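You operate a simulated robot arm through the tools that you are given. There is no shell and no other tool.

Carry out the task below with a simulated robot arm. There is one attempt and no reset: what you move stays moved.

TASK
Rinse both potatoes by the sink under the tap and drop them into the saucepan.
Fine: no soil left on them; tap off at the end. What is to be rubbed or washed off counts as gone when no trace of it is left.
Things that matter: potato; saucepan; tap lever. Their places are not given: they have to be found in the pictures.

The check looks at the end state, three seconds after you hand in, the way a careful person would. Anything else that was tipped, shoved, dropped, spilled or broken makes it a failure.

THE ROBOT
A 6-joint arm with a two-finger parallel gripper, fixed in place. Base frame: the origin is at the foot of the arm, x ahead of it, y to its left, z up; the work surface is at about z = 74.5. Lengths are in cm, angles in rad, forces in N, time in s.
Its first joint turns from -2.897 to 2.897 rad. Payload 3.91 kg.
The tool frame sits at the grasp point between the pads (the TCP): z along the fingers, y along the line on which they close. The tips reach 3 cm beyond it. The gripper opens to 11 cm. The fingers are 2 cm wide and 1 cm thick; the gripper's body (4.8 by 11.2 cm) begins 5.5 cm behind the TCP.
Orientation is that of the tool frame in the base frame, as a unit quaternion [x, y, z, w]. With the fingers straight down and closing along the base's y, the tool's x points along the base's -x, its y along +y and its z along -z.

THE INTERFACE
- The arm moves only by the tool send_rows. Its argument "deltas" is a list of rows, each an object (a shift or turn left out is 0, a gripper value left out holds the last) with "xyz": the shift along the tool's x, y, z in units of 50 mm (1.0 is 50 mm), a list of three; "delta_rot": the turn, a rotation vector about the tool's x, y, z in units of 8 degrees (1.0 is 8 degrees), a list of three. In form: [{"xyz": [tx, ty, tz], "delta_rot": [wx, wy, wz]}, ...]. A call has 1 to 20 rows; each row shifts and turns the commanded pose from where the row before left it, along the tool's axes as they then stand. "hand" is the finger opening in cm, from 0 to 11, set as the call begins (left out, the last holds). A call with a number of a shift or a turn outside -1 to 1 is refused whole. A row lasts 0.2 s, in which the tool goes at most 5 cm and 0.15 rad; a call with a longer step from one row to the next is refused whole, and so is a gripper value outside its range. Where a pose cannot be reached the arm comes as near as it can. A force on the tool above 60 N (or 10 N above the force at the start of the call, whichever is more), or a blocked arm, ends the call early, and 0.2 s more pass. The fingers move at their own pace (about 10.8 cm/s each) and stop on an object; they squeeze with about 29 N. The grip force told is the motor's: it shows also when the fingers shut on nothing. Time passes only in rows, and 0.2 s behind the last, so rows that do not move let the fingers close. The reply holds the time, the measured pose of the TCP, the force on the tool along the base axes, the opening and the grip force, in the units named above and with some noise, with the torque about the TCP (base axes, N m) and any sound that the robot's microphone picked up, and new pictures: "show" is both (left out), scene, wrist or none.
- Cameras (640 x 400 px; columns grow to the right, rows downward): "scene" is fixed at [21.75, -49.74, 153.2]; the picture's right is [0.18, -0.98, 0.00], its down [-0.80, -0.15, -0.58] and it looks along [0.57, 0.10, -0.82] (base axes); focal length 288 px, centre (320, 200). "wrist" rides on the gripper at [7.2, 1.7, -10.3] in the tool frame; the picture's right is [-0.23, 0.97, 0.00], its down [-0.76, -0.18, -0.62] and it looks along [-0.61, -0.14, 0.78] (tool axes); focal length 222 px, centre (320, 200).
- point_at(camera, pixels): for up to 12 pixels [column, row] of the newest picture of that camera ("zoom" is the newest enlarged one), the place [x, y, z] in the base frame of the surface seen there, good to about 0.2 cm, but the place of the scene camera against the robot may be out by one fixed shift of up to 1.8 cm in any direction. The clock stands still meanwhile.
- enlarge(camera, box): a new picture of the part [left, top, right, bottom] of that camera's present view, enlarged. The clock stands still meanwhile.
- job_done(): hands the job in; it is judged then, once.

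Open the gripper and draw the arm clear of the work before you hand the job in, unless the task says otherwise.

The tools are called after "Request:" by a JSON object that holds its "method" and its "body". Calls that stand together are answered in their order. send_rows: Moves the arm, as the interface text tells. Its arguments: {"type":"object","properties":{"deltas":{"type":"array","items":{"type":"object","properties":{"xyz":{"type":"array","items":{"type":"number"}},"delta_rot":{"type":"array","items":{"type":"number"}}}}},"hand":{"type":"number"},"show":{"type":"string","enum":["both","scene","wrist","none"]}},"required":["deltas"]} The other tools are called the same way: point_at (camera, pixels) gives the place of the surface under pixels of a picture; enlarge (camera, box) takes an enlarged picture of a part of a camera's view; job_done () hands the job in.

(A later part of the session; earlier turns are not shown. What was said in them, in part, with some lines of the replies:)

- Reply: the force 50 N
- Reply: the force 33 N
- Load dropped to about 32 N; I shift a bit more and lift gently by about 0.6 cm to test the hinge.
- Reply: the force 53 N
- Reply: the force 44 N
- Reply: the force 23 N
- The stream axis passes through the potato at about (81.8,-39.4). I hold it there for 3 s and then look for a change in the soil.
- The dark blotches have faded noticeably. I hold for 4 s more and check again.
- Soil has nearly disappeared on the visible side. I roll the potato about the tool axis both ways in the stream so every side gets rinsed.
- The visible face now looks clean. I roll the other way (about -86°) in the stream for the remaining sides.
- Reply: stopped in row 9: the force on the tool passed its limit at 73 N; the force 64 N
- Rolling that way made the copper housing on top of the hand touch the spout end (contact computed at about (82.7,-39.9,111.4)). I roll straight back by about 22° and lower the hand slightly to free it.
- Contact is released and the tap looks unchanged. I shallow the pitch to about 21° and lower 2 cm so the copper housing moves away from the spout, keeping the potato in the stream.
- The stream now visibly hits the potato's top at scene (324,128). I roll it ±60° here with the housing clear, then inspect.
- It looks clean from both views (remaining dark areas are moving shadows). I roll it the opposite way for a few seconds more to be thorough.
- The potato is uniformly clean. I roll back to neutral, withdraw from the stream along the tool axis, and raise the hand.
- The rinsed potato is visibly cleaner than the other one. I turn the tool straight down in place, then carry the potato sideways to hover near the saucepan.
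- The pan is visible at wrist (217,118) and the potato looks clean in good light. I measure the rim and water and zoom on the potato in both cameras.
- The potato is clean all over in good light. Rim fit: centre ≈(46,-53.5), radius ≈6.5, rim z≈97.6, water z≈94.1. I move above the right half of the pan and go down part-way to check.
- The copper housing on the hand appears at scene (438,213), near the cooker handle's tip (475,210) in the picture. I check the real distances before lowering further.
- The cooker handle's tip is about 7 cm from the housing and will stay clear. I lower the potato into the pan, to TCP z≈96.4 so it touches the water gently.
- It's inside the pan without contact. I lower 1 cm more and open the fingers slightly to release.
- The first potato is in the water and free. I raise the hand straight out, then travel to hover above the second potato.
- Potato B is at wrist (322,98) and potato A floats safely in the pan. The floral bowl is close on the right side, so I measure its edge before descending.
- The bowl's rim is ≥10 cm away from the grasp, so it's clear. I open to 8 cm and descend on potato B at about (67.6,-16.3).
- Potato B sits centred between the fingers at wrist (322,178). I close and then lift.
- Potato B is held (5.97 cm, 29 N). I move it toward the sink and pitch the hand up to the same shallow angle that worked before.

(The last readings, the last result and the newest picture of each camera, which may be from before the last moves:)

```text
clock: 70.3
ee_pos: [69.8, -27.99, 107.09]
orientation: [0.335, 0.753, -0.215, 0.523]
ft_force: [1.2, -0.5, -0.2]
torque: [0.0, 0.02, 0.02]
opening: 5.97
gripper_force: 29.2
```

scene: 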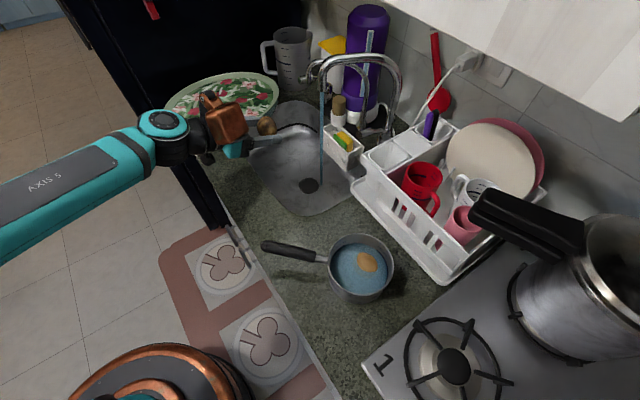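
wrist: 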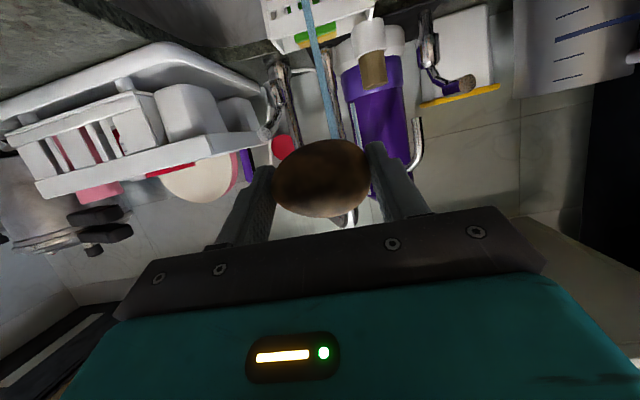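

Same orientation as before. I go forward 8 cm, down about 10 cm, then forward into the stream at (81.8,-39.5), and hold there for about 2 s.

Request:
{"method": "send_rows", "body": {"deltas": [{"xyz": [-0.289, 0.025, 0.745]}, {"xyz": [-0.289, 0.025, 0.745]}, {"xyz": [0.6, -0.019, 0.233]}, {"xyz": [0.6, -0.019, 0.233]}, {"xyz": [0.6, -0.019, 0.233]}, {"xyz": [-0.264, 0.023, 0.68]}, {"xyz": [-0.264, 0.023, 0.68]}, {}, {}, {}, {}, {}, {}, {}, {}, {}, {}], "hand": 2}}

Request:
{"method": "enlarge", "body": {"camera": "scene", "box": [290, 100, 360, 155]}}

Request:
{"method": "enlarge", "body": {"camera": "wrist", "box": [260, 115, 400, 240]}}

```text
clock: 73.9
ee_pos: [80.52, -38.94, 97.35]
orientation: [0.336, 0.754, -0.215, 0.522]
ft_force: [0.0, 0.1, -1.2]
torque: [0.03, -0.02, -0.02]
opening: 5.95
gripper_force: 29.8
```

scene: 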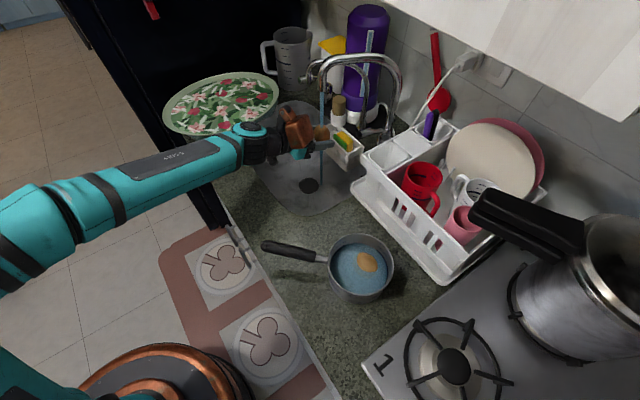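
wrist: 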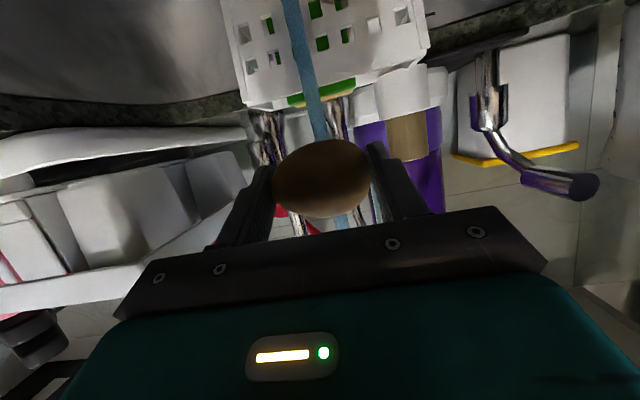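

```text
7.27 times, centred on (325, 128) of scene
```

zoom: 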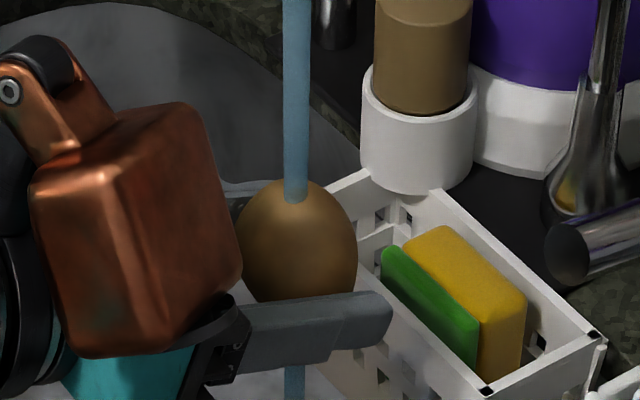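

```text
3.20 times, centred on (330, 178) of wrist
```

zoom: 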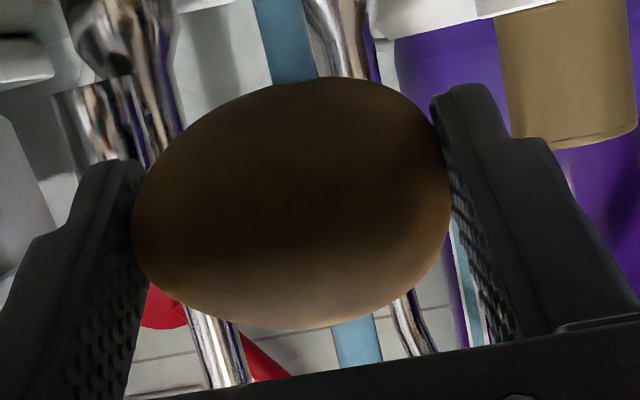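

The stream hits potato B squarely. I keep rinsing: hold, then roll +43° and hold.

Request:
{"method": "send_rows", "body": {"deltas": [{}, {}, {}, {}, {}, {}, {}, {}, {"delta_rot": [0, 0, 0.9]}, {"delta_rot": [0, 0, 0.9]}, {"delta_rot": [0, 0, 0.9]}, {"delta_rot": [0, 0, 0.9]}, {"delta_rot": [0, 0, 0.9]}, {"delta_rot": [0, 0, 0.9]}, {}, {}, {}, {}, {}, {}], "hand": 2}}

Request:
{"method": "send_rows", "body": {"deltas": [{}, {}, {}, {}, {}, {}, {}, {}, {}, {}], "hand": 2, "show": "wrist"}}

Request:
{"method": "enlarge", "body": {"camera": "scene", "box": [290, 100, 360, 155]}}

Request:
{"method": "enlarge", "body": {"camera": "wrist", "box": [260, 115, 400, 240]}}

```text
clock: 78.1
ee_pos: [80.59, -38.85, 97.42]
orientation: [0.59, 0.577, -0.008, 0.565]
ft_force: [-0.6, -0.2, -1.1]
torque: [0.01, -0.01, -0.01]
opening: 5.95
gripper_force: 29.0
```

scene: 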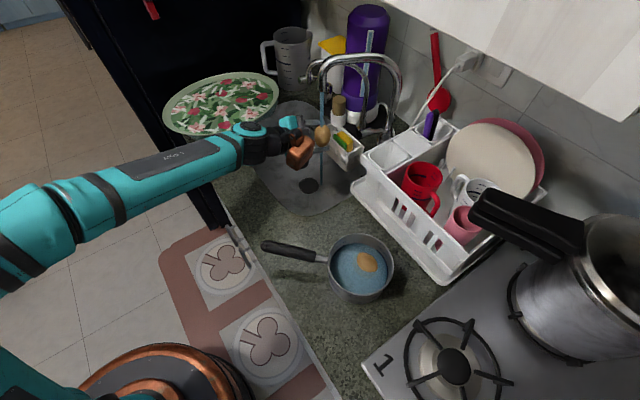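
wrist: 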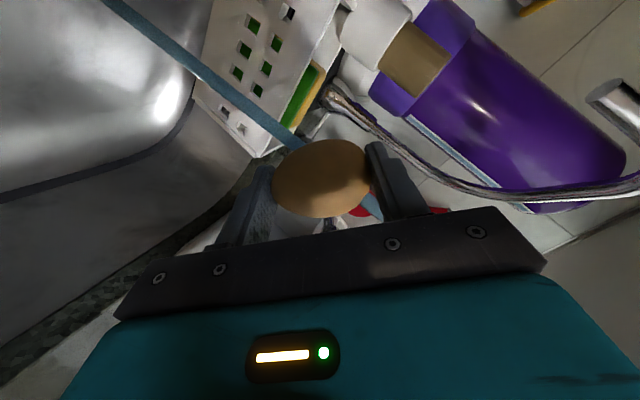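

```text
clock: 80.3
ee_pos: [80.62, -38.9, 97.27]
orientation: [0.589, 0.577, -0.008, 0.565]
ft_force: [-0.9, 0.5, -1.4]
torque: [-0.03, 0.03, -0.01]
opening: 5.97
gripper_force: 28.7
```

wrist: 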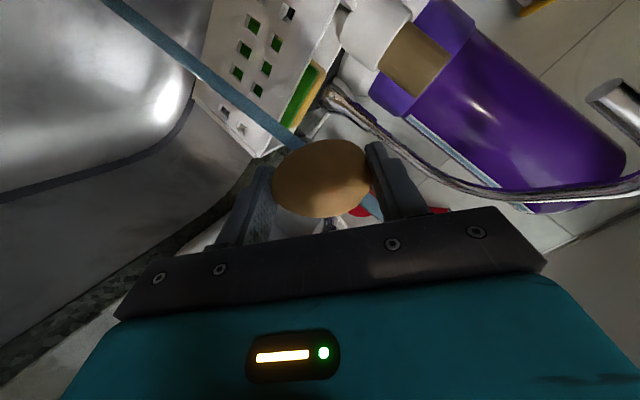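

```text
7.27 times, centred on (325, 128) of scene
```

zoom: 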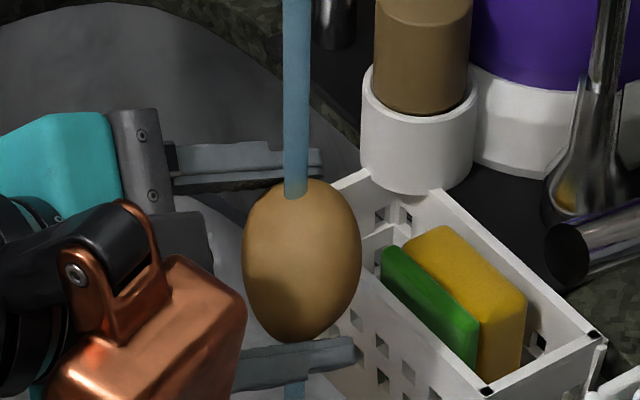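

```text
3.20 times, centred on (330, 178) of wrist
```

zoom: 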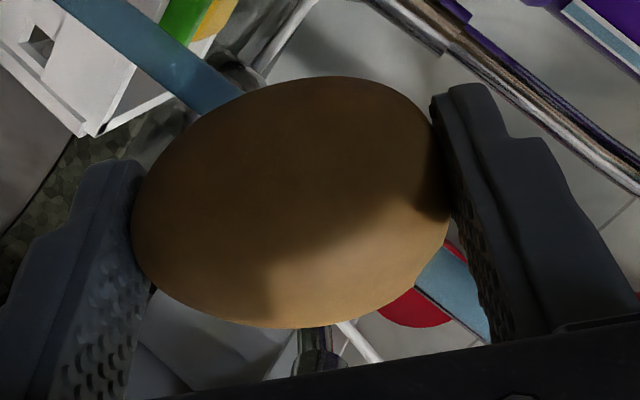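

Almost clean. I roll -79° the other way and hold several more seconds to finish.

Request:
{"method": "send_rows", "body": {"deltas": [{"delta_rot": [0, 0, -0.9]}, {"delta_rot": [0, 0, -0.9]}, {"delta_rot": [0, 0, -0.9]}, {"delta_rot": [0, 0, -0.9]}, {"delta_rot": [0, 0, -0.9]}, {"delta_rot": [0, 0, -0.9]}, {"delta_rot": [0, 0, -0.9]}, {"delta_rot": [0, 0, -0.9]}, {"delta_rot": [0, 0, -0.9]}, {"delta_rot": [0, 0, -0.9]}, {"delta_rot": [0, 0, -0.9]}, {}, {}, {}, {}, {}, {}, {}, {}, {}], "hand": 2, "show": "wrist"}}

Request:
{"method": "send_rows", "body": {"deltas": [{}, {}, {}, {}, {}, {}, {}, {}, {}, {}, {}, {}, {}, {}, {}, {}, {}, {}, {}, {}], "hand": 2}}

Request:
{"method": "enlarge", "body": {"camera": "wrist", "box": [260, 115, 400, 240]}}

```text
clock: 84.5
ee_pos: [80.63, -38.92, 97.43]
orientation: [0.087, 0.821, -0.366, 0.43]
ft_force: [-0.8, 0.4, -0.8]
torque: [-0.03, -0.01, 0.0]
opening: 5.97
gripper_force: 28.7
```

wrist: 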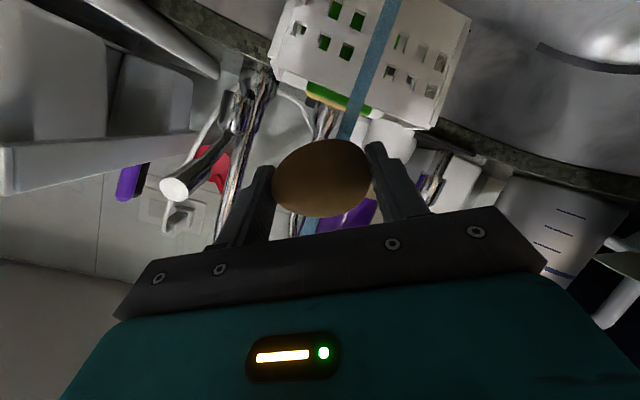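

```text
clock: 88.7
ee_pos: [80.6, -38.99, 97.31]
orientation: [0.086, 0.821, -0.366, 0.43]
ft_force: [-0.3, -0.1, -1.3]
torque: [0.03, 0.02, 0.0]
opening: 5.93
gripper_force: 28.7
```

scene: 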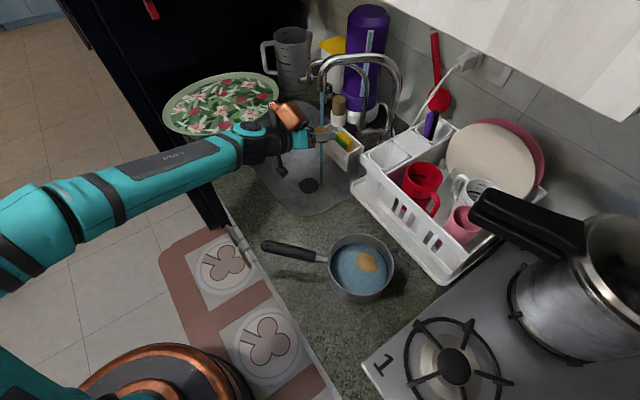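
wrist: 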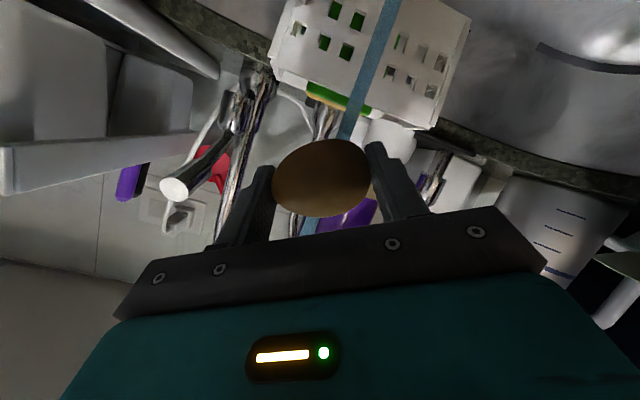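

```text
3.20 times, centred on (330, 178) of wrist
```

zoom: 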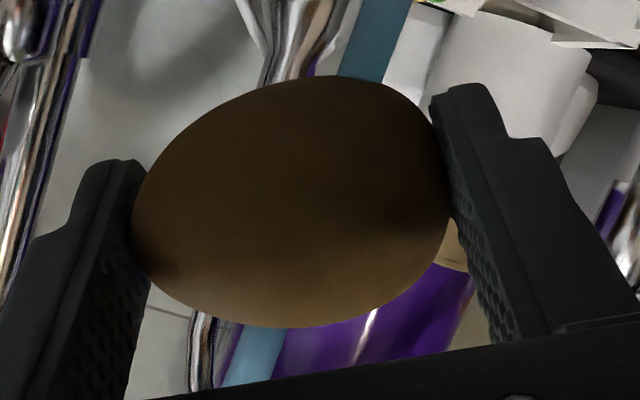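

It looks uniform now. I withdraw from the stream exactly as before, roll back, and raise the hand.

Request:
{"method": "send_rows", "body": {"deltas": [{"xyz": [0, 0, -0.6]}, {"xyz": [0, 0, -0.6]}, {"xyz": [0, 0, -0.6]}, {"xyz": [0, 0, -0.6]}, {"delta_rot": [0, 0, 0.9]}, {"delta_rot": [0, 0, 0.9]}, {"delta_rot": [0, 0, 0.9]}, {"delta_rot": [0, 0, 0.9]}, {"delta_rot": [0, 0, 0.9]}, {"xyz": [-0.62, 0, -0.24]}, {"xyz": [-0.62, 0, -0.24]}, {"xyz": [-0.62, 0, -0.24]}, {}], "hand": 2, "show": "none"}}

Request:
{"method": "send_rows", "body": {"deltas": [{"delta_rot": [0, 0.782, 0]}, {"delta_rot": [0, 0.782, 0]}, {"delta_rot": [0, 0.782, 0]}, {"delta_rot": [0, 0.782, 0]}, {"delta_rot": [0, 0.782, 0]}, {"delta_rot": [0, 0.782, 0]}, {"delta_rot": [0, 0.782, 0]}, {"delta_rot": [0, 0.782, 0]}, {"delta_rot": [0, 0.782, 0]}, {"delta_rot": [0, 0.782, 0]}, {"delta_rot": [0, 0.782, 0]}, {"xyz": [0.033, -0.7, 0]}, {"xyz": [0.033, -0.7, 0]}, {"xyz": [0.033, -0.7, 0]}, {"xyz": [0.033, -0.7, 0]}, {"xyz": [0.033, -0.7, 0]}, {"xyz": [0.033, -0.7, 0]}, {"xyz": [0.033, -0.7, 0]}, {}], "hand": 2}}

Request:
{"method": "enlarge", "body": {"camera": "wrist", "box": [140, 40, 380, 230]}}

Request:
{"method": "enlarge", "body": {"camera": "scene", "box": [305, 160, 355, 205]}}

```text
clock: 91.5
ee_pos: [72.6, -31.04, 111.68]
orientation: [0.336, 0.754, -0.215, 0.522]
ft_force: [0.1, 0.5, -1.9]
torque: [0.01, 0.0, 0.02]
opening: 5.92
gripper_force: 28.7
```

```text
clock: 95.5
ee_pos: [54.02, -47.06, 110.97]
orientation: [0.399, 0.917, 0.012, 0.004]
ft_force: [0.0, -0.3, 0.0]
torque: [0.0, -0.02, -0.03]
opening: 5.94
gripper_force: 29.5
```

scene: 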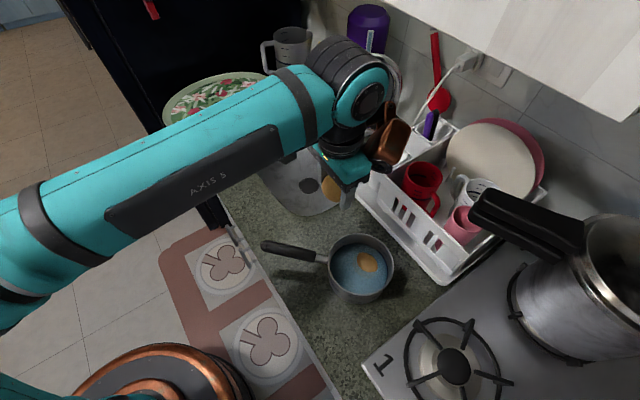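
wrist: 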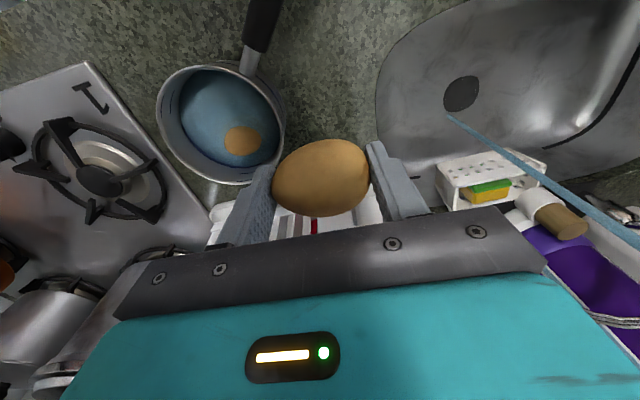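

```text
2.11 times, centred on (260, 135) of wrist
```

zoom: 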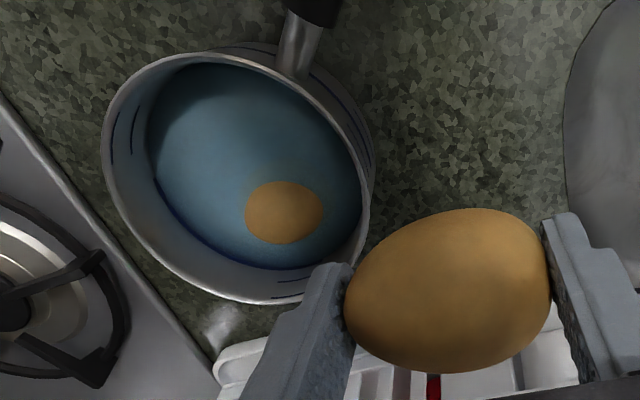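

```text
8.89 times, centred on (330, 182) of scene
```

zoom: 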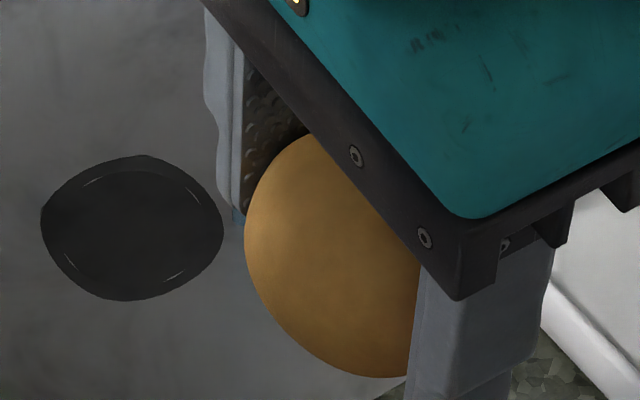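

Potato B is clean all round. I re-measure the rim and potato A's position in the pan (wrist (242,142)) to pick a free spot.

Request:
{"method": "point_at", "body": {"camera": "wrist", "pixels": [[158, 112], [283, 145], [180, 78], [230, 66], [275, 95], [185, 165], [232, 182], [200, 110], [242, 142], [225, 140], [260, 140], [242, 128]]}}

```text
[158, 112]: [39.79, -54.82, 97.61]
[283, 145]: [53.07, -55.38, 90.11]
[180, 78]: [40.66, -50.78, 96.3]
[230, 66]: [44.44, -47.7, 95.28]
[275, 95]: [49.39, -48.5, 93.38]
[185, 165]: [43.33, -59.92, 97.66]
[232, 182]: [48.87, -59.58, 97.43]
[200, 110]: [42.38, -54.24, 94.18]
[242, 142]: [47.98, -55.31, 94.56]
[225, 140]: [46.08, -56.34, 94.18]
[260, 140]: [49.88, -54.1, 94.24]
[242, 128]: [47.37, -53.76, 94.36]
```

A rests on the pan's far-right side around (47.9,-55.2). I move B over the opposite half, toward (44.3,-52), and go down part-way.

Request:
{"method": "send_rows", "body": {"deltas": [{"xyz": [0.2, -0.717, 0]}, {"xyz": [0.2, -0.717, 0]}, {"xyz": [0.2, -0.717, 0]}, {"xyz": [0, 0, 0.6]}, {"xyz": [0, 0, 0.6]}, {"xyz": [0, 0, 0.4]}, {}], "hand": 2}}

Request:
{"method": "point_at", "body": {"camera": "wrist", "pixels": [[230, 100], [420, 100], [320, 60], [300, 20], [350, 20], [320, 170]]}}

```text
clock: 97.1
ee_pos: [44.17, -51.79, 102.84]
orientation: [0.398, 0.917, 0.012, 0.005]
ft_force: [0.8, 0.9, -0.2]
torque: [0.0, -0.01, 0.04]
opening: 5.9
gripper_force: 29.4
```

scene: 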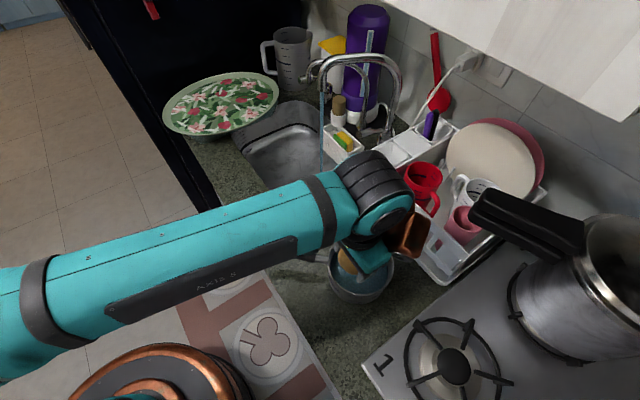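
wrist: 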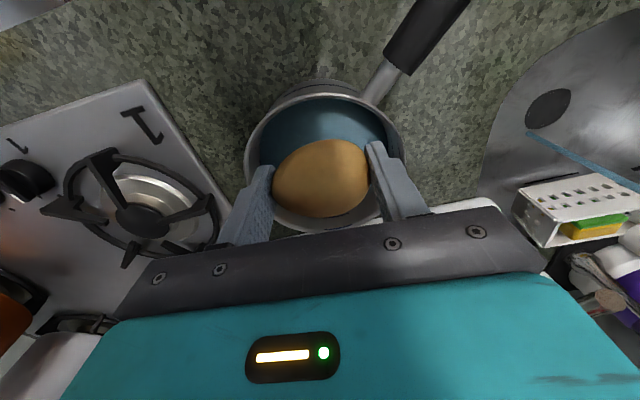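

```text
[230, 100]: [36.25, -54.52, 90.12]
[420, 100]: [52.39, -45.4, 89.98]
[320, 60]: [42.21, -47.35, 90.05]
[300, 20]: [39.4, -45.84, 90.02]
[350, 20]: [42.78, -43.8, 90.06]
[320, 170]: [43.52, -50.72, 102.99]
```

Alignment is good (about 2.9 cm off centre, free side). I nudge 0.3 cm inward and lower to TCP z≈95.5, watching the force.

Request:
{"method": "send_rows", "body": {"deltas": [{"xyz": [-0.06, 0, 0.4]}, {"xyz": [0, 0, 0.4]}, {"xyz": [0, 0, 0.3]}, {"xyz": [0, 0, 0.2]}, {"xyz": [0, 0, 0.16]}, {}], "hand": 2}}

```text
clock: 98.1
ee_pos: [44.45, -51.86, 97.41]
orientation: [0.398, 0.917, 0.01, 0.011]
ft_force: [0.1, -0.5, 20.6]
torque: [0.81, -0.53, -0.01]
opening: 5.95
gripper_force: 29.0
stopped in row 4: the force on the tool passed its limit at 77 N (the readings are from after the stop); the commanded pose is now the measured one
```

scene: 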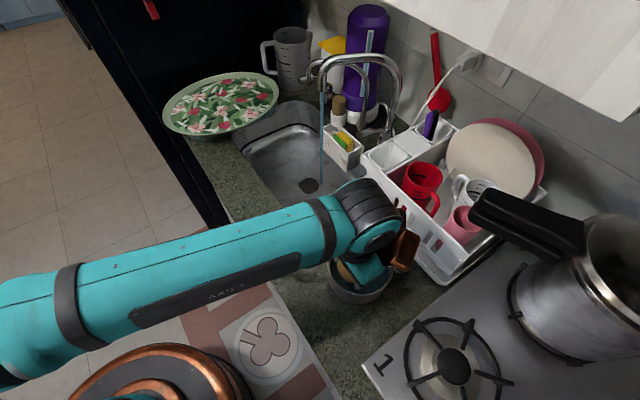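
wrist: 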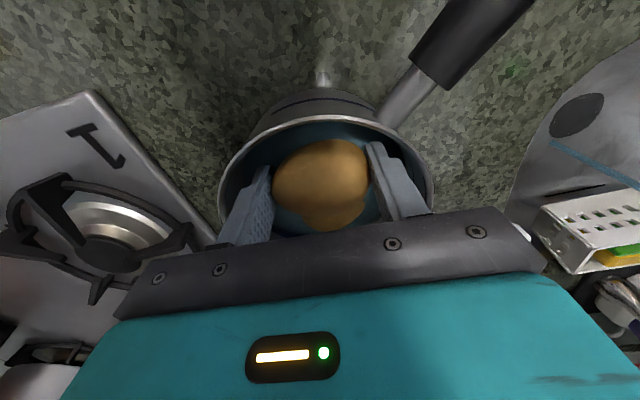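

The vertical force (contact computed at about (47,-48)) suggests the left finger's corner landed on the pan rim. I back straight up about 4 cm and re-measure the pan.

Request:
{"method": "send_rows", "body": {"deltas": [{"xyz": [0, 0, -0.3]}, {"xyz": [0, 0, -0.5]}, {"xyz": [0, 0, -0.5]}, {}], "hand": 2}}

Request:
{"method": "enlarge", "body": {"camera": "wrist", "box": [200, 50, 440, 250]}}

Request:
{"method": "enlarge", "body": {"camera": "scene", "box": [310, 220, 430, 310]}}

```text
clock: 99.1
ee_pos: [44.14, -52.08, 103.8]
orientation: [0.398, 0.917, 0.011, 0.01]
ft_force: [-0.2, -0.3, -0.9]
torque: [0.03, -0.02, -0.02]
opening: 5.94
gripper_force: 28.7
```

scene: 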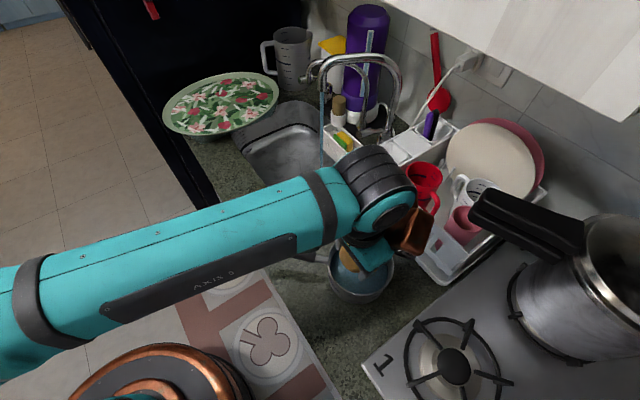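
wrist: 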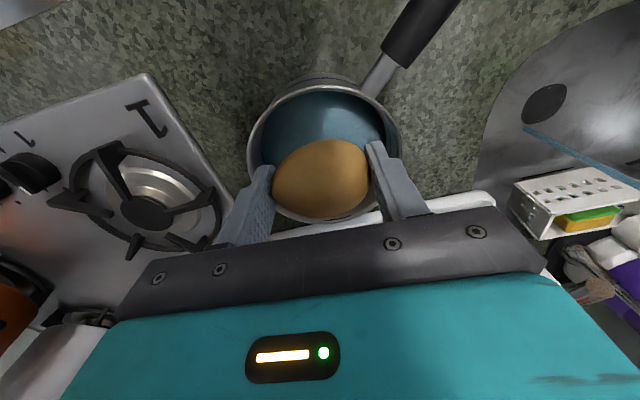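

```text
2.00 times, centred on (320, 150) of wrist
```

zoom: 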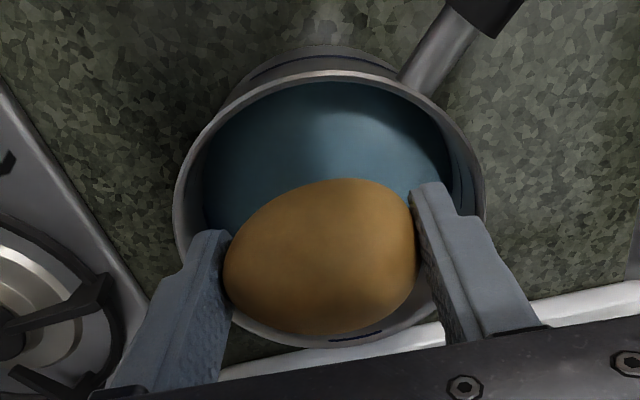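

```text
4.44 times, centred on (370, 265) of scene
```

zoom: 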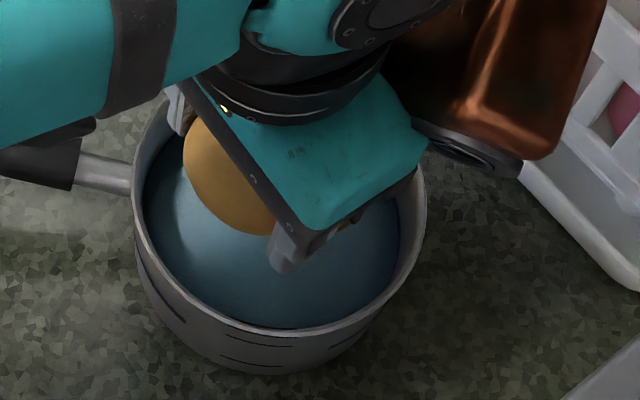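

I measure the rim all around in this wrist view to get the true pan centre.

Request:
{"method": "point_at", "body": {"camera": "zoom", "pixels": [[137, 180], [140, 230], [425, 190], [420, 250], [150, 140]]}}

Request:
{"method": "point_at", "body": {"camera": "wrist", "pixels": [[249, 145], [250, 130], [262, 112], [280, 98], [305, 90], [330, 87], [355, 91], [378, 103], [394, 122], [400, 145], [325, 222], [300, 220]]}}

```text
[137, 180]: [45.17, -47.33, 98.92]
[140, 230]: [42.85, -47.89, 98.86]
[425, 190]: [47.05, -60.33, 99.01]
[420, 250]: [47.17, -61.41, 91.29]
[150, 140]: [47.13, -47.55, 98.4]
```

```text
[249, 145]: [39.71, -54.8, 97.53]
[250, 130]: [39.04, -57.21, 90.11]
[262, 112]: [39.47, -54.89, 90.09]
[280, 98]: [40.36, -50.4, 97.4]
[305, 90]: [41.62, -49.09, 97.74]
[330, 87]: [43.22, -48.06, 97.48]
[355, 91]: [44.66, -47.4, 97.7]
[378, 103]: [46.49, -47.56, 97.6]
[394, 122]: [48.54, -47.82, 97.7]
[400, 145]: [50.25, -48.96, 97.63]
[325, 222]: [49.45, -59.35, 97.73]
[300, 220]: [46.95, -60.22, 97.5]
```

The circle fit gives the pan centre (46.0,-53.85), inner radius ≈6; the contact was the finger's thicker knuckle meeting the rim at TCP z≈97.4. I lower again only to TCP z≈98.2, so the knuckle stays above the rim and the potato's underside is at the water, then check.

Request:
{"method": "send_rows", "body": {"deltas": [{"xyz": [0, 0, 0.4]}, {"xyz": [0, 0, 0.4]}, {"xyz": [0, 0, 0.2]}, {"xyz": [0, 0, 0.12]}, {}], "hand": 2, "show": "wrist"}}

```text
clock: 100.3
ee_pos: [44.48, -51.95, 98.06]
orientation: [0.399, 0.917, 0.011, 0.01]
ft_force: [0.0, 0.2, -1.1]
torque: [0.01, 0.02, 0.01]
opening: 5.92
gripper_force: 27.9
```

wrist: 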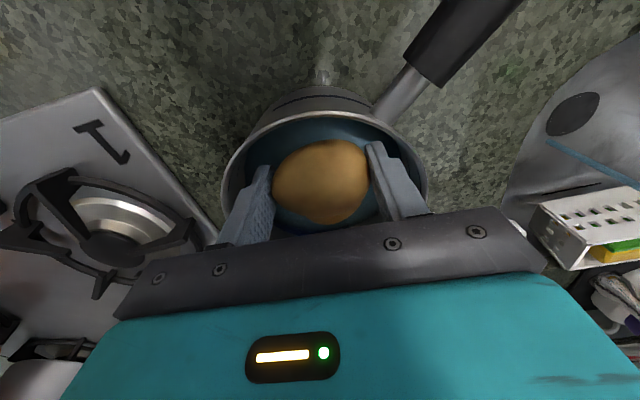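

No contact force now, and the potato is inside the rim at the water surface. I open to 7 cm to release it.

Request:
{"method": "send_rows", "body": {"deltas": [{}, {}, {}, {}], "hand": 7, "show": "wrist"}}

```text
clock: 101.3
ee_pos: [44.46, -51.95, 98.13]
orientation: [0.398, 0.917, 0.01, 0.01]
ft_force: [2.7, -3.0, 1.3]
torque: [-0.06, -0.03, -0.06]
opening: 6.81
gripper_force: 0.1
```

wrist: 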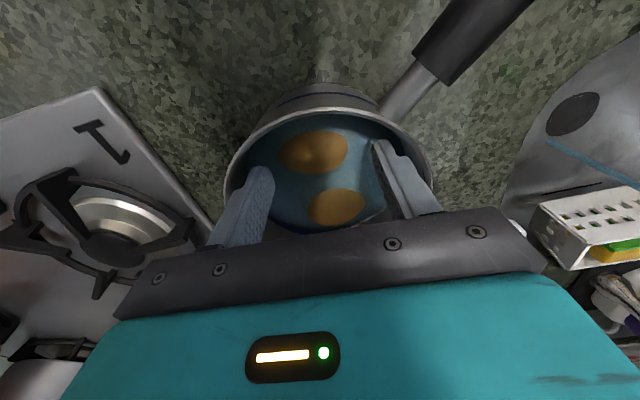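

Both potatoes are in the pan at wrist (314,152) and (337,207). I lift the hand straight out, move toward the sink side, and tilt to the lever-approach orientation.

Request:
{"method": "send_rows", "body": {"deltas": [{"xyz": [0, 0, -0.3]}, {"xyz": [0, 0, -0.6]}, {"xyz": [0, 0, -0.7]}, {"xyz": [0, 0, -0.7]}, {"xyz": [0, 0, -0.5]}, {"xyz": [-0.08, 0.772, 0]}, {"xyz": [-0.08, 0.772, 0]}, {"xyz": [-0.08, 0.772, 0]}, {"xyz": [-0.08, 0.772, 0]}, {"xyz": [-0.08, 0.772, 0]}, {"delta_rot": [0, -0.82, 0]}, {"delta_rot": [0, -0.82, 0]}, {"delta_rot": [0, -0.82, 0]}, {"delta_rot": [0, -0.82, 0]}, {"delta_rot": [0, -0.82, 0]}, {}], "hand": 6.6}}

Request:
{"method": "enlarge", "body": {"camera": "scene", "box": [250, 210, 430, 320]}}

Request:
{"method": "enlarge", "body": {"camera": "scene", "box": [290, 40, 430, 160]}}

```text
clock: 104.7
ee_pos: [59.6, -40.4, 112.69]
orientation: [0.385, 0.877, -0.103, 0.269]
ft_force: [-0.9, -0.1, 0.2]
torque: [-0.03, -0.01, 0.0]
opening: 6.6
gripper_force: 0.1
```

scene: 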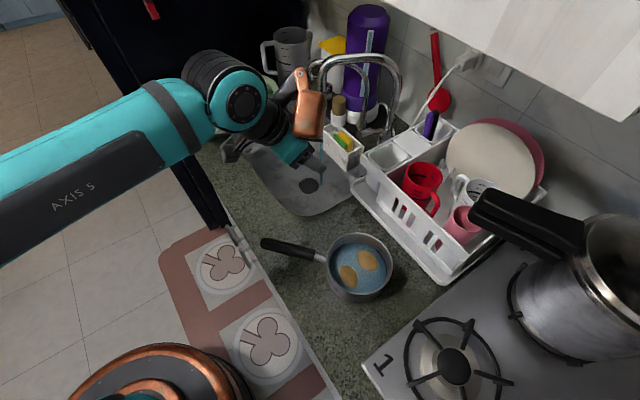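
wrist: 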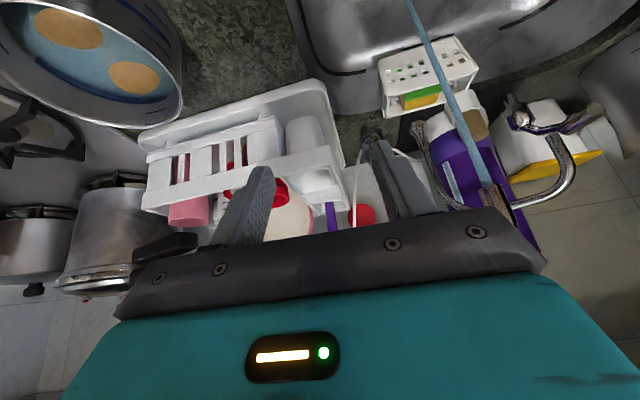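

```text
3.56 times, centred on (340, 265) of scene
```

zoom: 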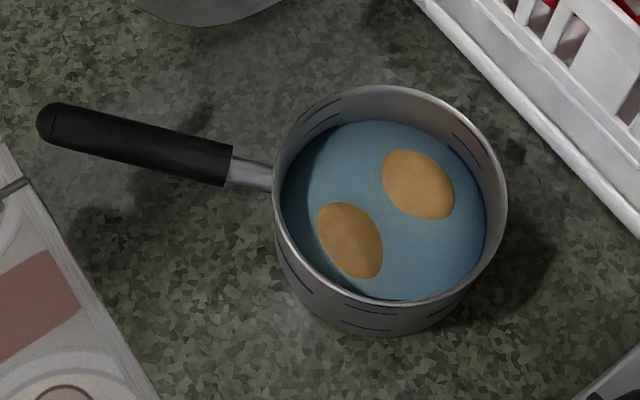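

```text
3.33 times, centred on (360, 100) of scene
```

zoom: 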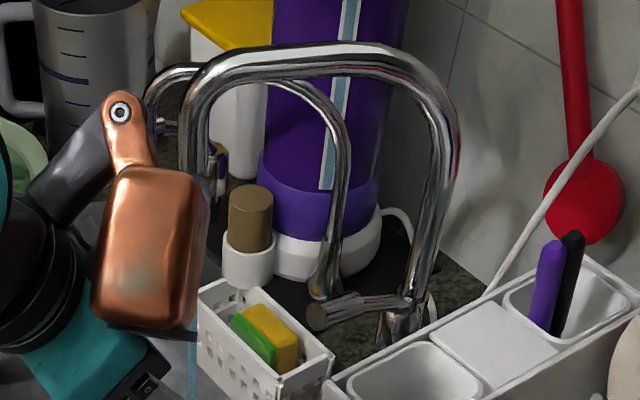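

Both clean potatoes sit in the pan. The lever knob is still raised at scene (365,135); I move to a pre-grasp about 6 cm short of it with fingers at 5 cm.

Request:
{"method": "send_rows", "body": {"deltas": [{"xyz": [-0.464, 0.267, 0.555]}, {"xyz": [-0.464, 0.267, 0.555]}, {"xyz": [-0.464, 0.267, 0.555]}, {"xyz": [-0.464, 0.267, 0.555]}, {"xyz": [-0.464, 0.267, 0.555]}, {}], "hand": 5}}

Request:
{"method": "enlarge", "body": {"camera": "wrist", "box": [230, 90, 470, 240]}}

Request:
{"method": "point_at", "body": {"camera": "wrist", "pixels": [[310, 135], [320, 135], [330, 140], [318, 125], [318, 145], [340, 155]]}}

```text
clock: 106.1
ee_pos: [76.5, -48.58, 107.53]
orientation: [0.385, 0.877, -0.102, 0.268]
ft_force: [-0.2, -0.9, 0.3]
torque: [0.0, -0.03, 0.0]
opening: 5.01
gripper_force: 0.0
```

scene: 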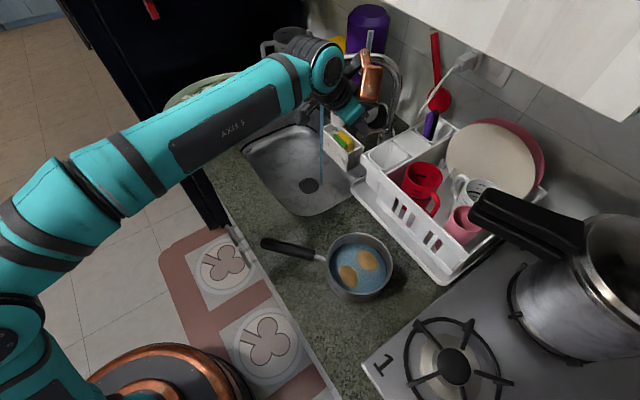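
wrist: 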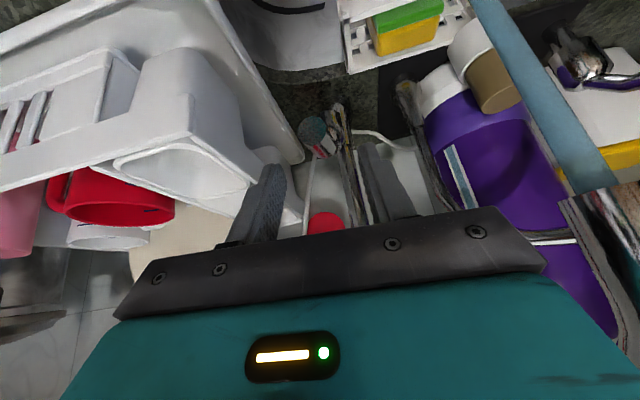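

```text
2.67 times, centred on (350, 165) of wrist
```

zoom: 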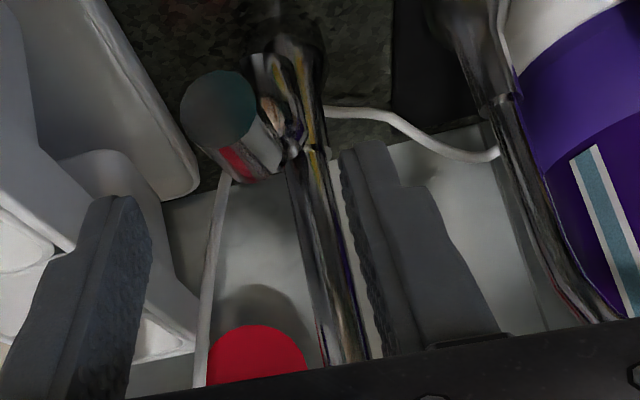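

```text
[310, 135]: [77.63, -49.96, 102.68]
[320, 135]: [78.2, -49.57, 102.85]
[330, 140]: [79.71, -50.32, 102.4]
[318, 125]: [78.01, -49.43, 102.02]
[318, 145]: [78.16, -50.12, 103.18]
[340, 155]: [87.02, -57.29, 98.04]
```

The knob's end is at about (77.9,-49.7,102.4), nearly centred between the fingers. I advance 6 cm with a 0.3 cm sideways correction, then close on it.

Request:
{"method": "send_rows", "body": {"deltas": [{"xyz": [0, 0.06, 0.4]}, {"xyz": [0, 0, 0.4]}, {"xyz": [0, 0, 0.4]}, {}], "hand": 5, "show": "wrist"}}

Request:
{"method": "send_rows", "body": {"deltas": [{}, {}, {}], "hand": 1, "show": "wrist"}}

```text
clock: 107.1
ee_pos: [79.01, -50.44, 102.6]
orientation: [0.385, 0.877, -0.102, 0.269]
ft_force: [0.0, 0.7, -0.4]
torque: [-0.05, 0.03, 0.0]
opening: 5.01
gripper_force: 0.1
```

wrist: 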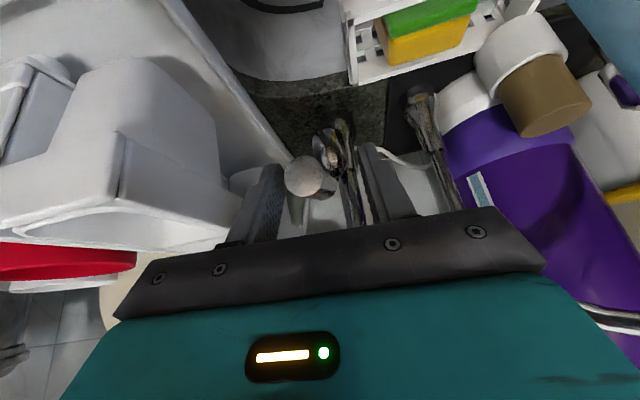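

```text
clock: 107.9
ee_pos: [78.71, -50.84, 102.59]
orientation: [0.386, 0.877, -0.101, 0.268]
ft_force: [-34.7, -29.0, -3.7]
torque: [0.26, 0.62, 0.54]
opening: 2.88
gripper_force: 44.5
```

wrist: 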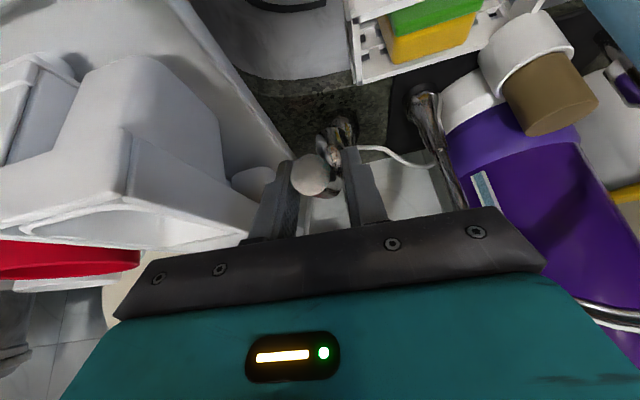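

Gripped (2.88 cm) with a small side load; I relax it and lower the lever along its arc back to the original height.

Request:
{"method": "send_rows", "body": {"deltas": [{"xyz": [0, -0.04, 0]}, {"xyz": [0.063, -0.004, 0.066]}, {"xyz": [0.063, -0.004, 0.066]}, {"xyz": [0.063, -0.004, 0.066]}, {"xyz": [0.063, -0.004, 0.066]}, {"xyz": [0.063, -0.004, 0.066]}, {"xyz": [0.063, -0.004, 0.066]}, {}], "hand": 1}}

Request:
{"method": "enlarge", "body": {"camera": "scene", "box": [270, 60, 420, 200]}}

```text
clock: 109.7
ee_pos: [78.28, -50.37, 100.06]
orientation: [0.384, 0.877, -0.102, 0.27]
ft_force: [-35.8, -13.7, 15.6]
torque: [-0.81, -0.68, 0.56]
opening: 2.85
gripper_force: 45.1
```

scene: 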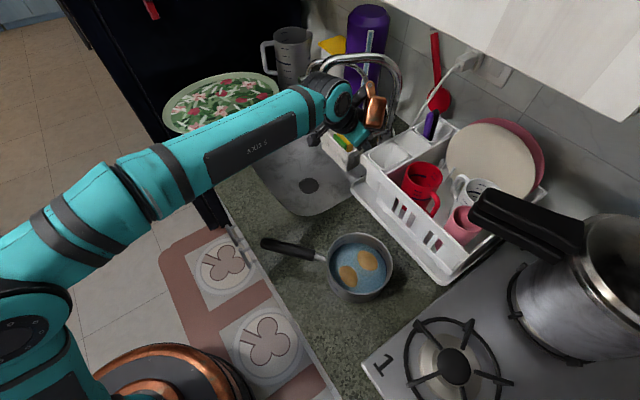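
wrist: 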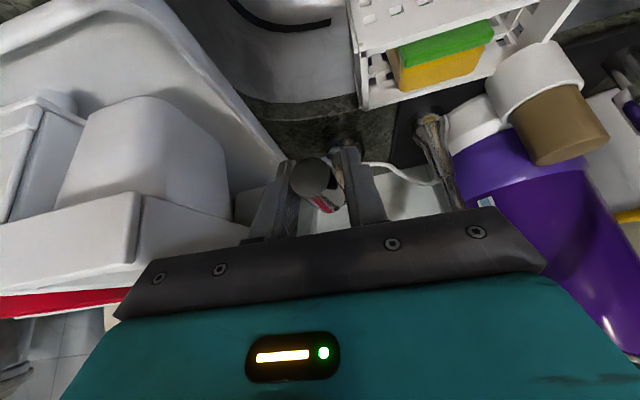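

```text
2.86 times, centred on (345, 130) of scene
```

zoom: 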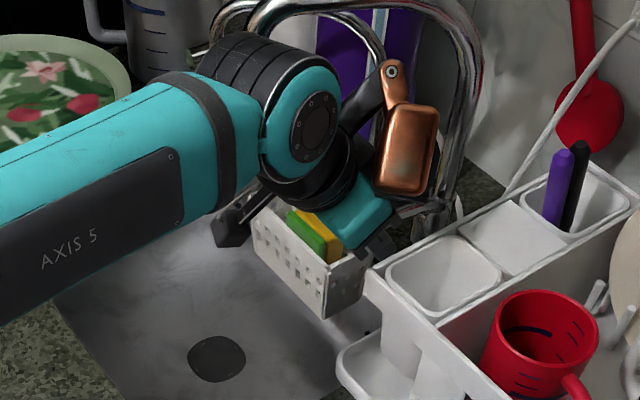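

The stream has disappeared. I press 0.4 cm further down to bring the lever fully against its stop, easing the side load.

Request:
{"method": "send_rows", "body": {"deltas": [{"xyz": [0, -0.025, 0]}, {"xyz": [0.022, 0, 0.033]}, {"xyz": [0.022, 0, 0.033]}, {}], "hand": 1, "show": "none"}}

```text
clock: 110.7
ee_pos: [78.29, -50.35, 99.75]
orientation: [0.385, 0.877, -0.102, 0.271]
ft_force: [-33.6, -1.9, 20.8]
torque: [-0.56, -0.46, 0.63]
opening: 2.88
gripper_force: 45.2
```

Height matches the original grip (99.8). One more small press to confirm that it's at the stop, then release.

Request:
{"method": "send_rows", "body": {"deltas": [{"xyz": [0.022, 0, 0.033]}, {"xyz": [0.022, 0, 0.033]}, {}], "hand": 1, "show": "none"}}

Request:
{"method": "send_rows", "body": {"deltas": [{}, {}, {}], "hand": 5, "show": "both"}}

```text
clock: 111.5
ee_pos: [78.31, -50.38, 99.39]
orientation: [0.386, 0.877, -0.103, 0.268]
ft_force: [-17.7, -8.6, 31.5]
torque: [-0.11, -0.02, 0.64]
opening: 2.87
gripper_force: 44.7
```

```text
clock: 112.3
ee_pos: [78.49, -50.48, 99.09]
orientation: [0.386, 0.877, -0.102, 0.268]
ft_force: [0.2, 0.3, 0.1]
torque: [0.0, 0.01, 0.0]
opening: 5.03
gripper_force: 0.0
```

scene: 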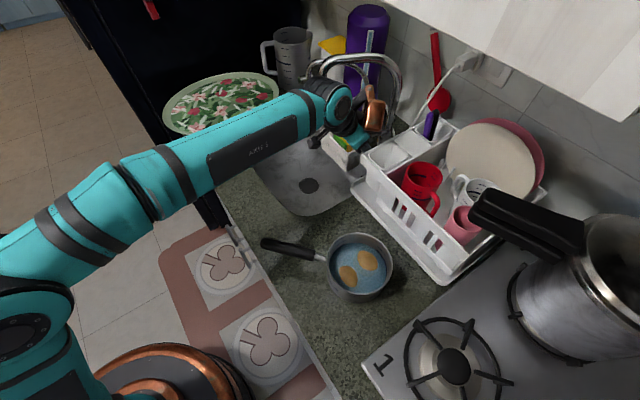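
wrist: 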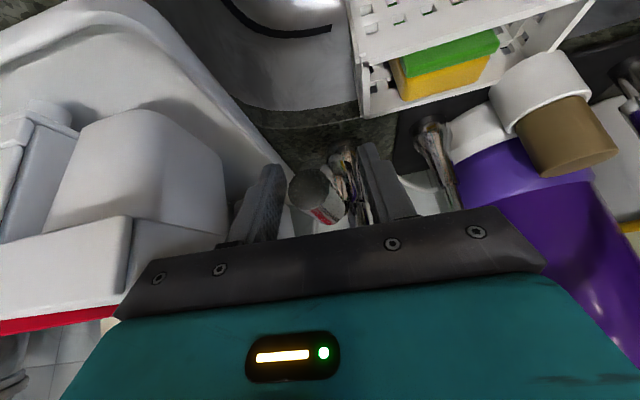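

Released. I back the hand away from the tap and up, clear of the work, and check the tap and lever.

Request:
{"method": "send_rows", "body": {"deltas": [{"xyz": [0, 0, -0.6]}, {"xyz": [0, 0, -0.6]}, {"xyz": [0, 0, -0.6]}, {"xyz": [0.6, 0.1, -0.45]}, {"xyz": [0.6, 0.1, -0.45]}, {"xyz": [0.6, 0.1, -0.45]}, {"xyz": [0.6, 0.1, -0.45]}, {"xyz": [0.6, 0.1, -0.45]}, {"xyz": [0.6, 0.1, -0.45]}, {"xyz": [0.3, 0.5, -0.45]}, {"xyz": [0.3, 0.5, -0.45]}, {}], "hand": 8}}

Request:
{"method": "enlarge", "body": {"camera": "scene", "box": [270, 40, 430, 200]}}

Request:
{"method": "enlarge", "body": {"camera": "scene", "box": [250, 210, 430, 320]}}

Request:
{"method": "point_at", "body": {"camera": "scene", "pixels": [[356, 143], [364, 138], [372, 135], [380, 132]]}}

```text
clock: 114.9
ee_pos: [61.84, -21.42, 110.49]
orientation: [0.385, 0.877, -0.102, 0.269]
ft_force: [-0.5, 0.0, 0.8]
torque: [0.02, -0.01, 0.02]
opening: 7.98
gripper_force: 0.1
```

scene: 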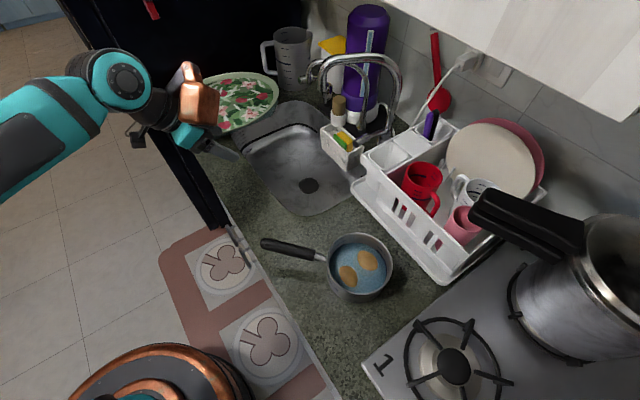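
wrist: 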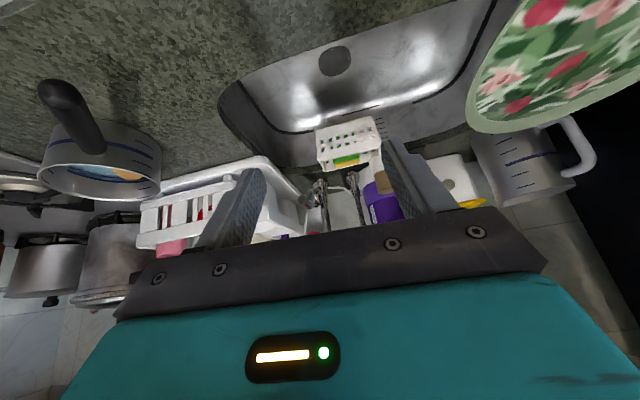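

```text
2.50 times, centred on (350, 120) of scene
```

zoom: 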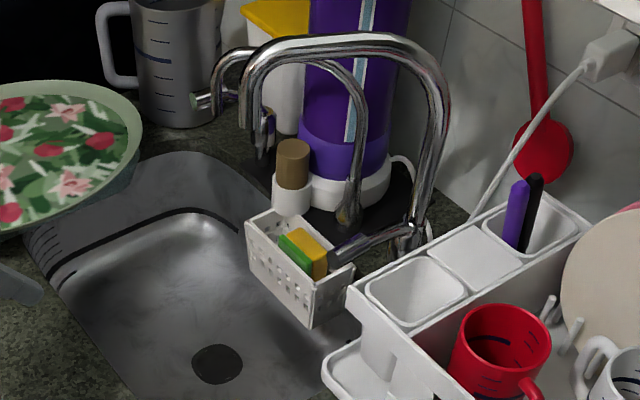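

```text
3.56 times, centred on (340, 265) of scene
```

zoom: 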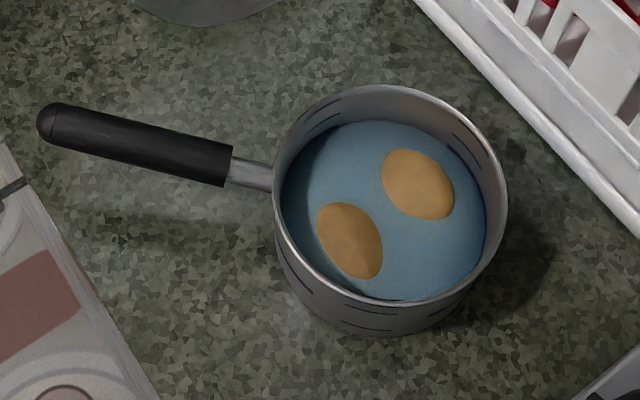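

```text
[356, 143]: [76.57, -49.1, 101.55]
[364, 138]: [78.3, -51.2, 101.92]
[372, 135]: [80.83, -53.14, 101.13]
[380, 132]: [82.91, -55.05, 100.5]
```

Tap is off: no stream and the lever points match their original readings. I take a last close look at both potatoes for any trace of soil.

Request:
{"method": "enlarge", "body": {"camera": "scene", "box": [334, 245, 386, 285]}}

Request:
{"method": "enlarge", "body": {"camera": "wrist", "box": [280, 120, 440, 230]}}

```text
10.00 times, centred on (360, 265) of scene
```

zoom: 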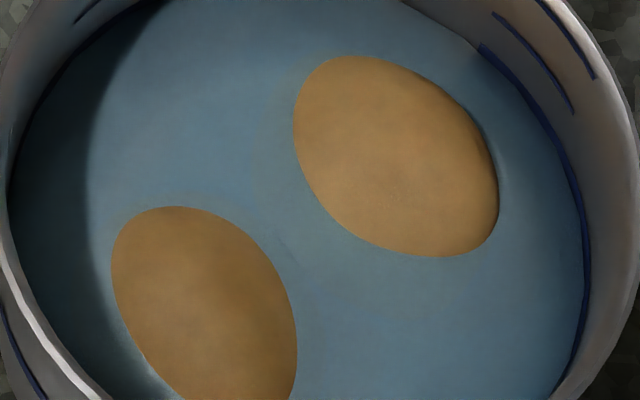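

```text
3.64 times, centred on (360, 175) of wrist
```

zoom: 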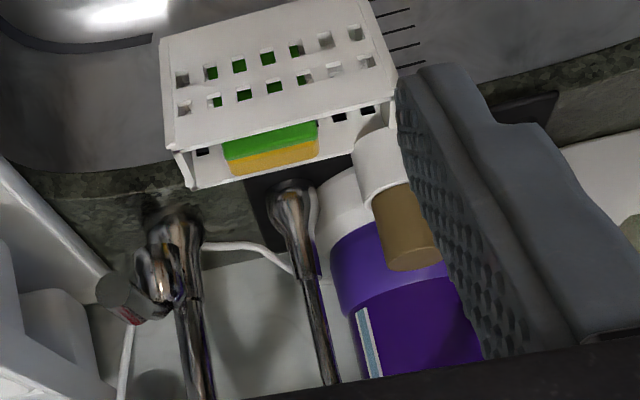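

Both look evenly coloured; I zoom in once more on each to be sure that the faint mottling is just skin texture.

Request:
{"method": "enlarge", "body": {"camera": "scene", "box": [336, 262, 360, 287]}}

Request:
{"method": "enlarge", "body": {"camera": "scene", "box": [355, 248, 381, 273]}}

```text
16.00 times, centred on (348, 274) of scene
```

zoom: 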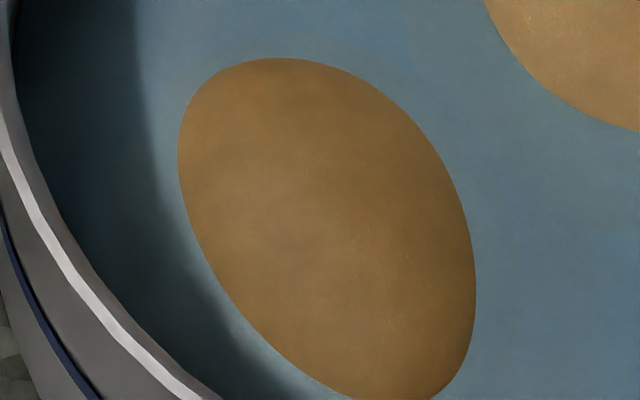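

```text
16.00 times, centred on (368, 260) of scene
```

zoom: 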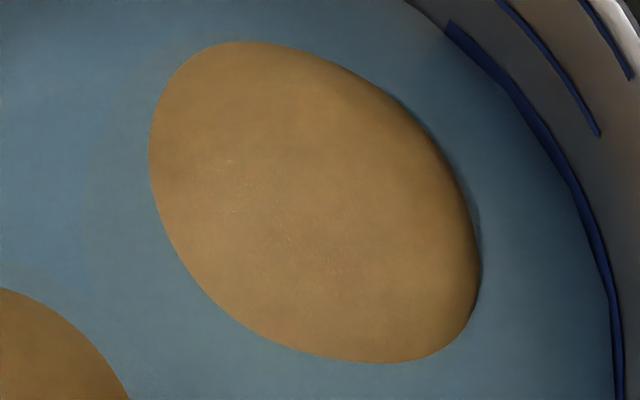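

Both potatoes are spotless. I raise the hand a little farther from the work and then hand in.

Request:
{"method": "send_rows", "body": {"deltas": [{"xyz": [0, 0, -0.7]}, {"xyz": [0, 0, -0.7]}, {"xyz": [0, 0, -0.6]}, {}], "hand": 8, "show": "scene"}}

```text
clock: 115.9
ee_pos: [57.95, -17.53, 118.75]
orientation: [0.386, 0.877, -0.103, 0.268]
ft_force: [1.3, -0.6, -0.3]
torque: [-0.02, 0.0, 0.01]
opening: 7.95
gripper_force: 0.2
```

scene: 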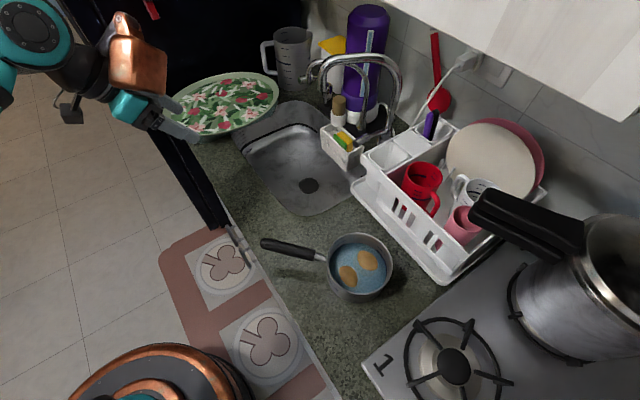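

The final picture shows both rinsed potatoes in the saucepan (348,274) and (368,260), the tap off, everything else in place, and the hand open and clear. I hand the job in.

Request:
{"method": "job_done", "body": {}}

```text
The job is handed in.
```

Both potatoes are rinsed and in the saucepan, and the tap is off. I handed the job in but got no verdict back.

- **Potatoes:** each spent roughly 15–20 seconds under the stream while I turned it. Close-up views afterwards showed no soil on the sides I could see.
- **Tap:** no water is running, and the lever is back at its starting position.
- **Bump at the spout:** while I was rolling the first potato, the housing on the hand pressed against the spout end, with a peak of 73 N. I backed off, and the spout looked unchanged.
- **Saucepan:** it moved a few millimetres when I opened the fingers inside it. A finger also pressed on its rim, with a peak of 77 N, as I lowered the second potato. I saw no spill, and the pan stayed upright.

In the last picture everything else is in its original place. The gripper is open and clear of the work.
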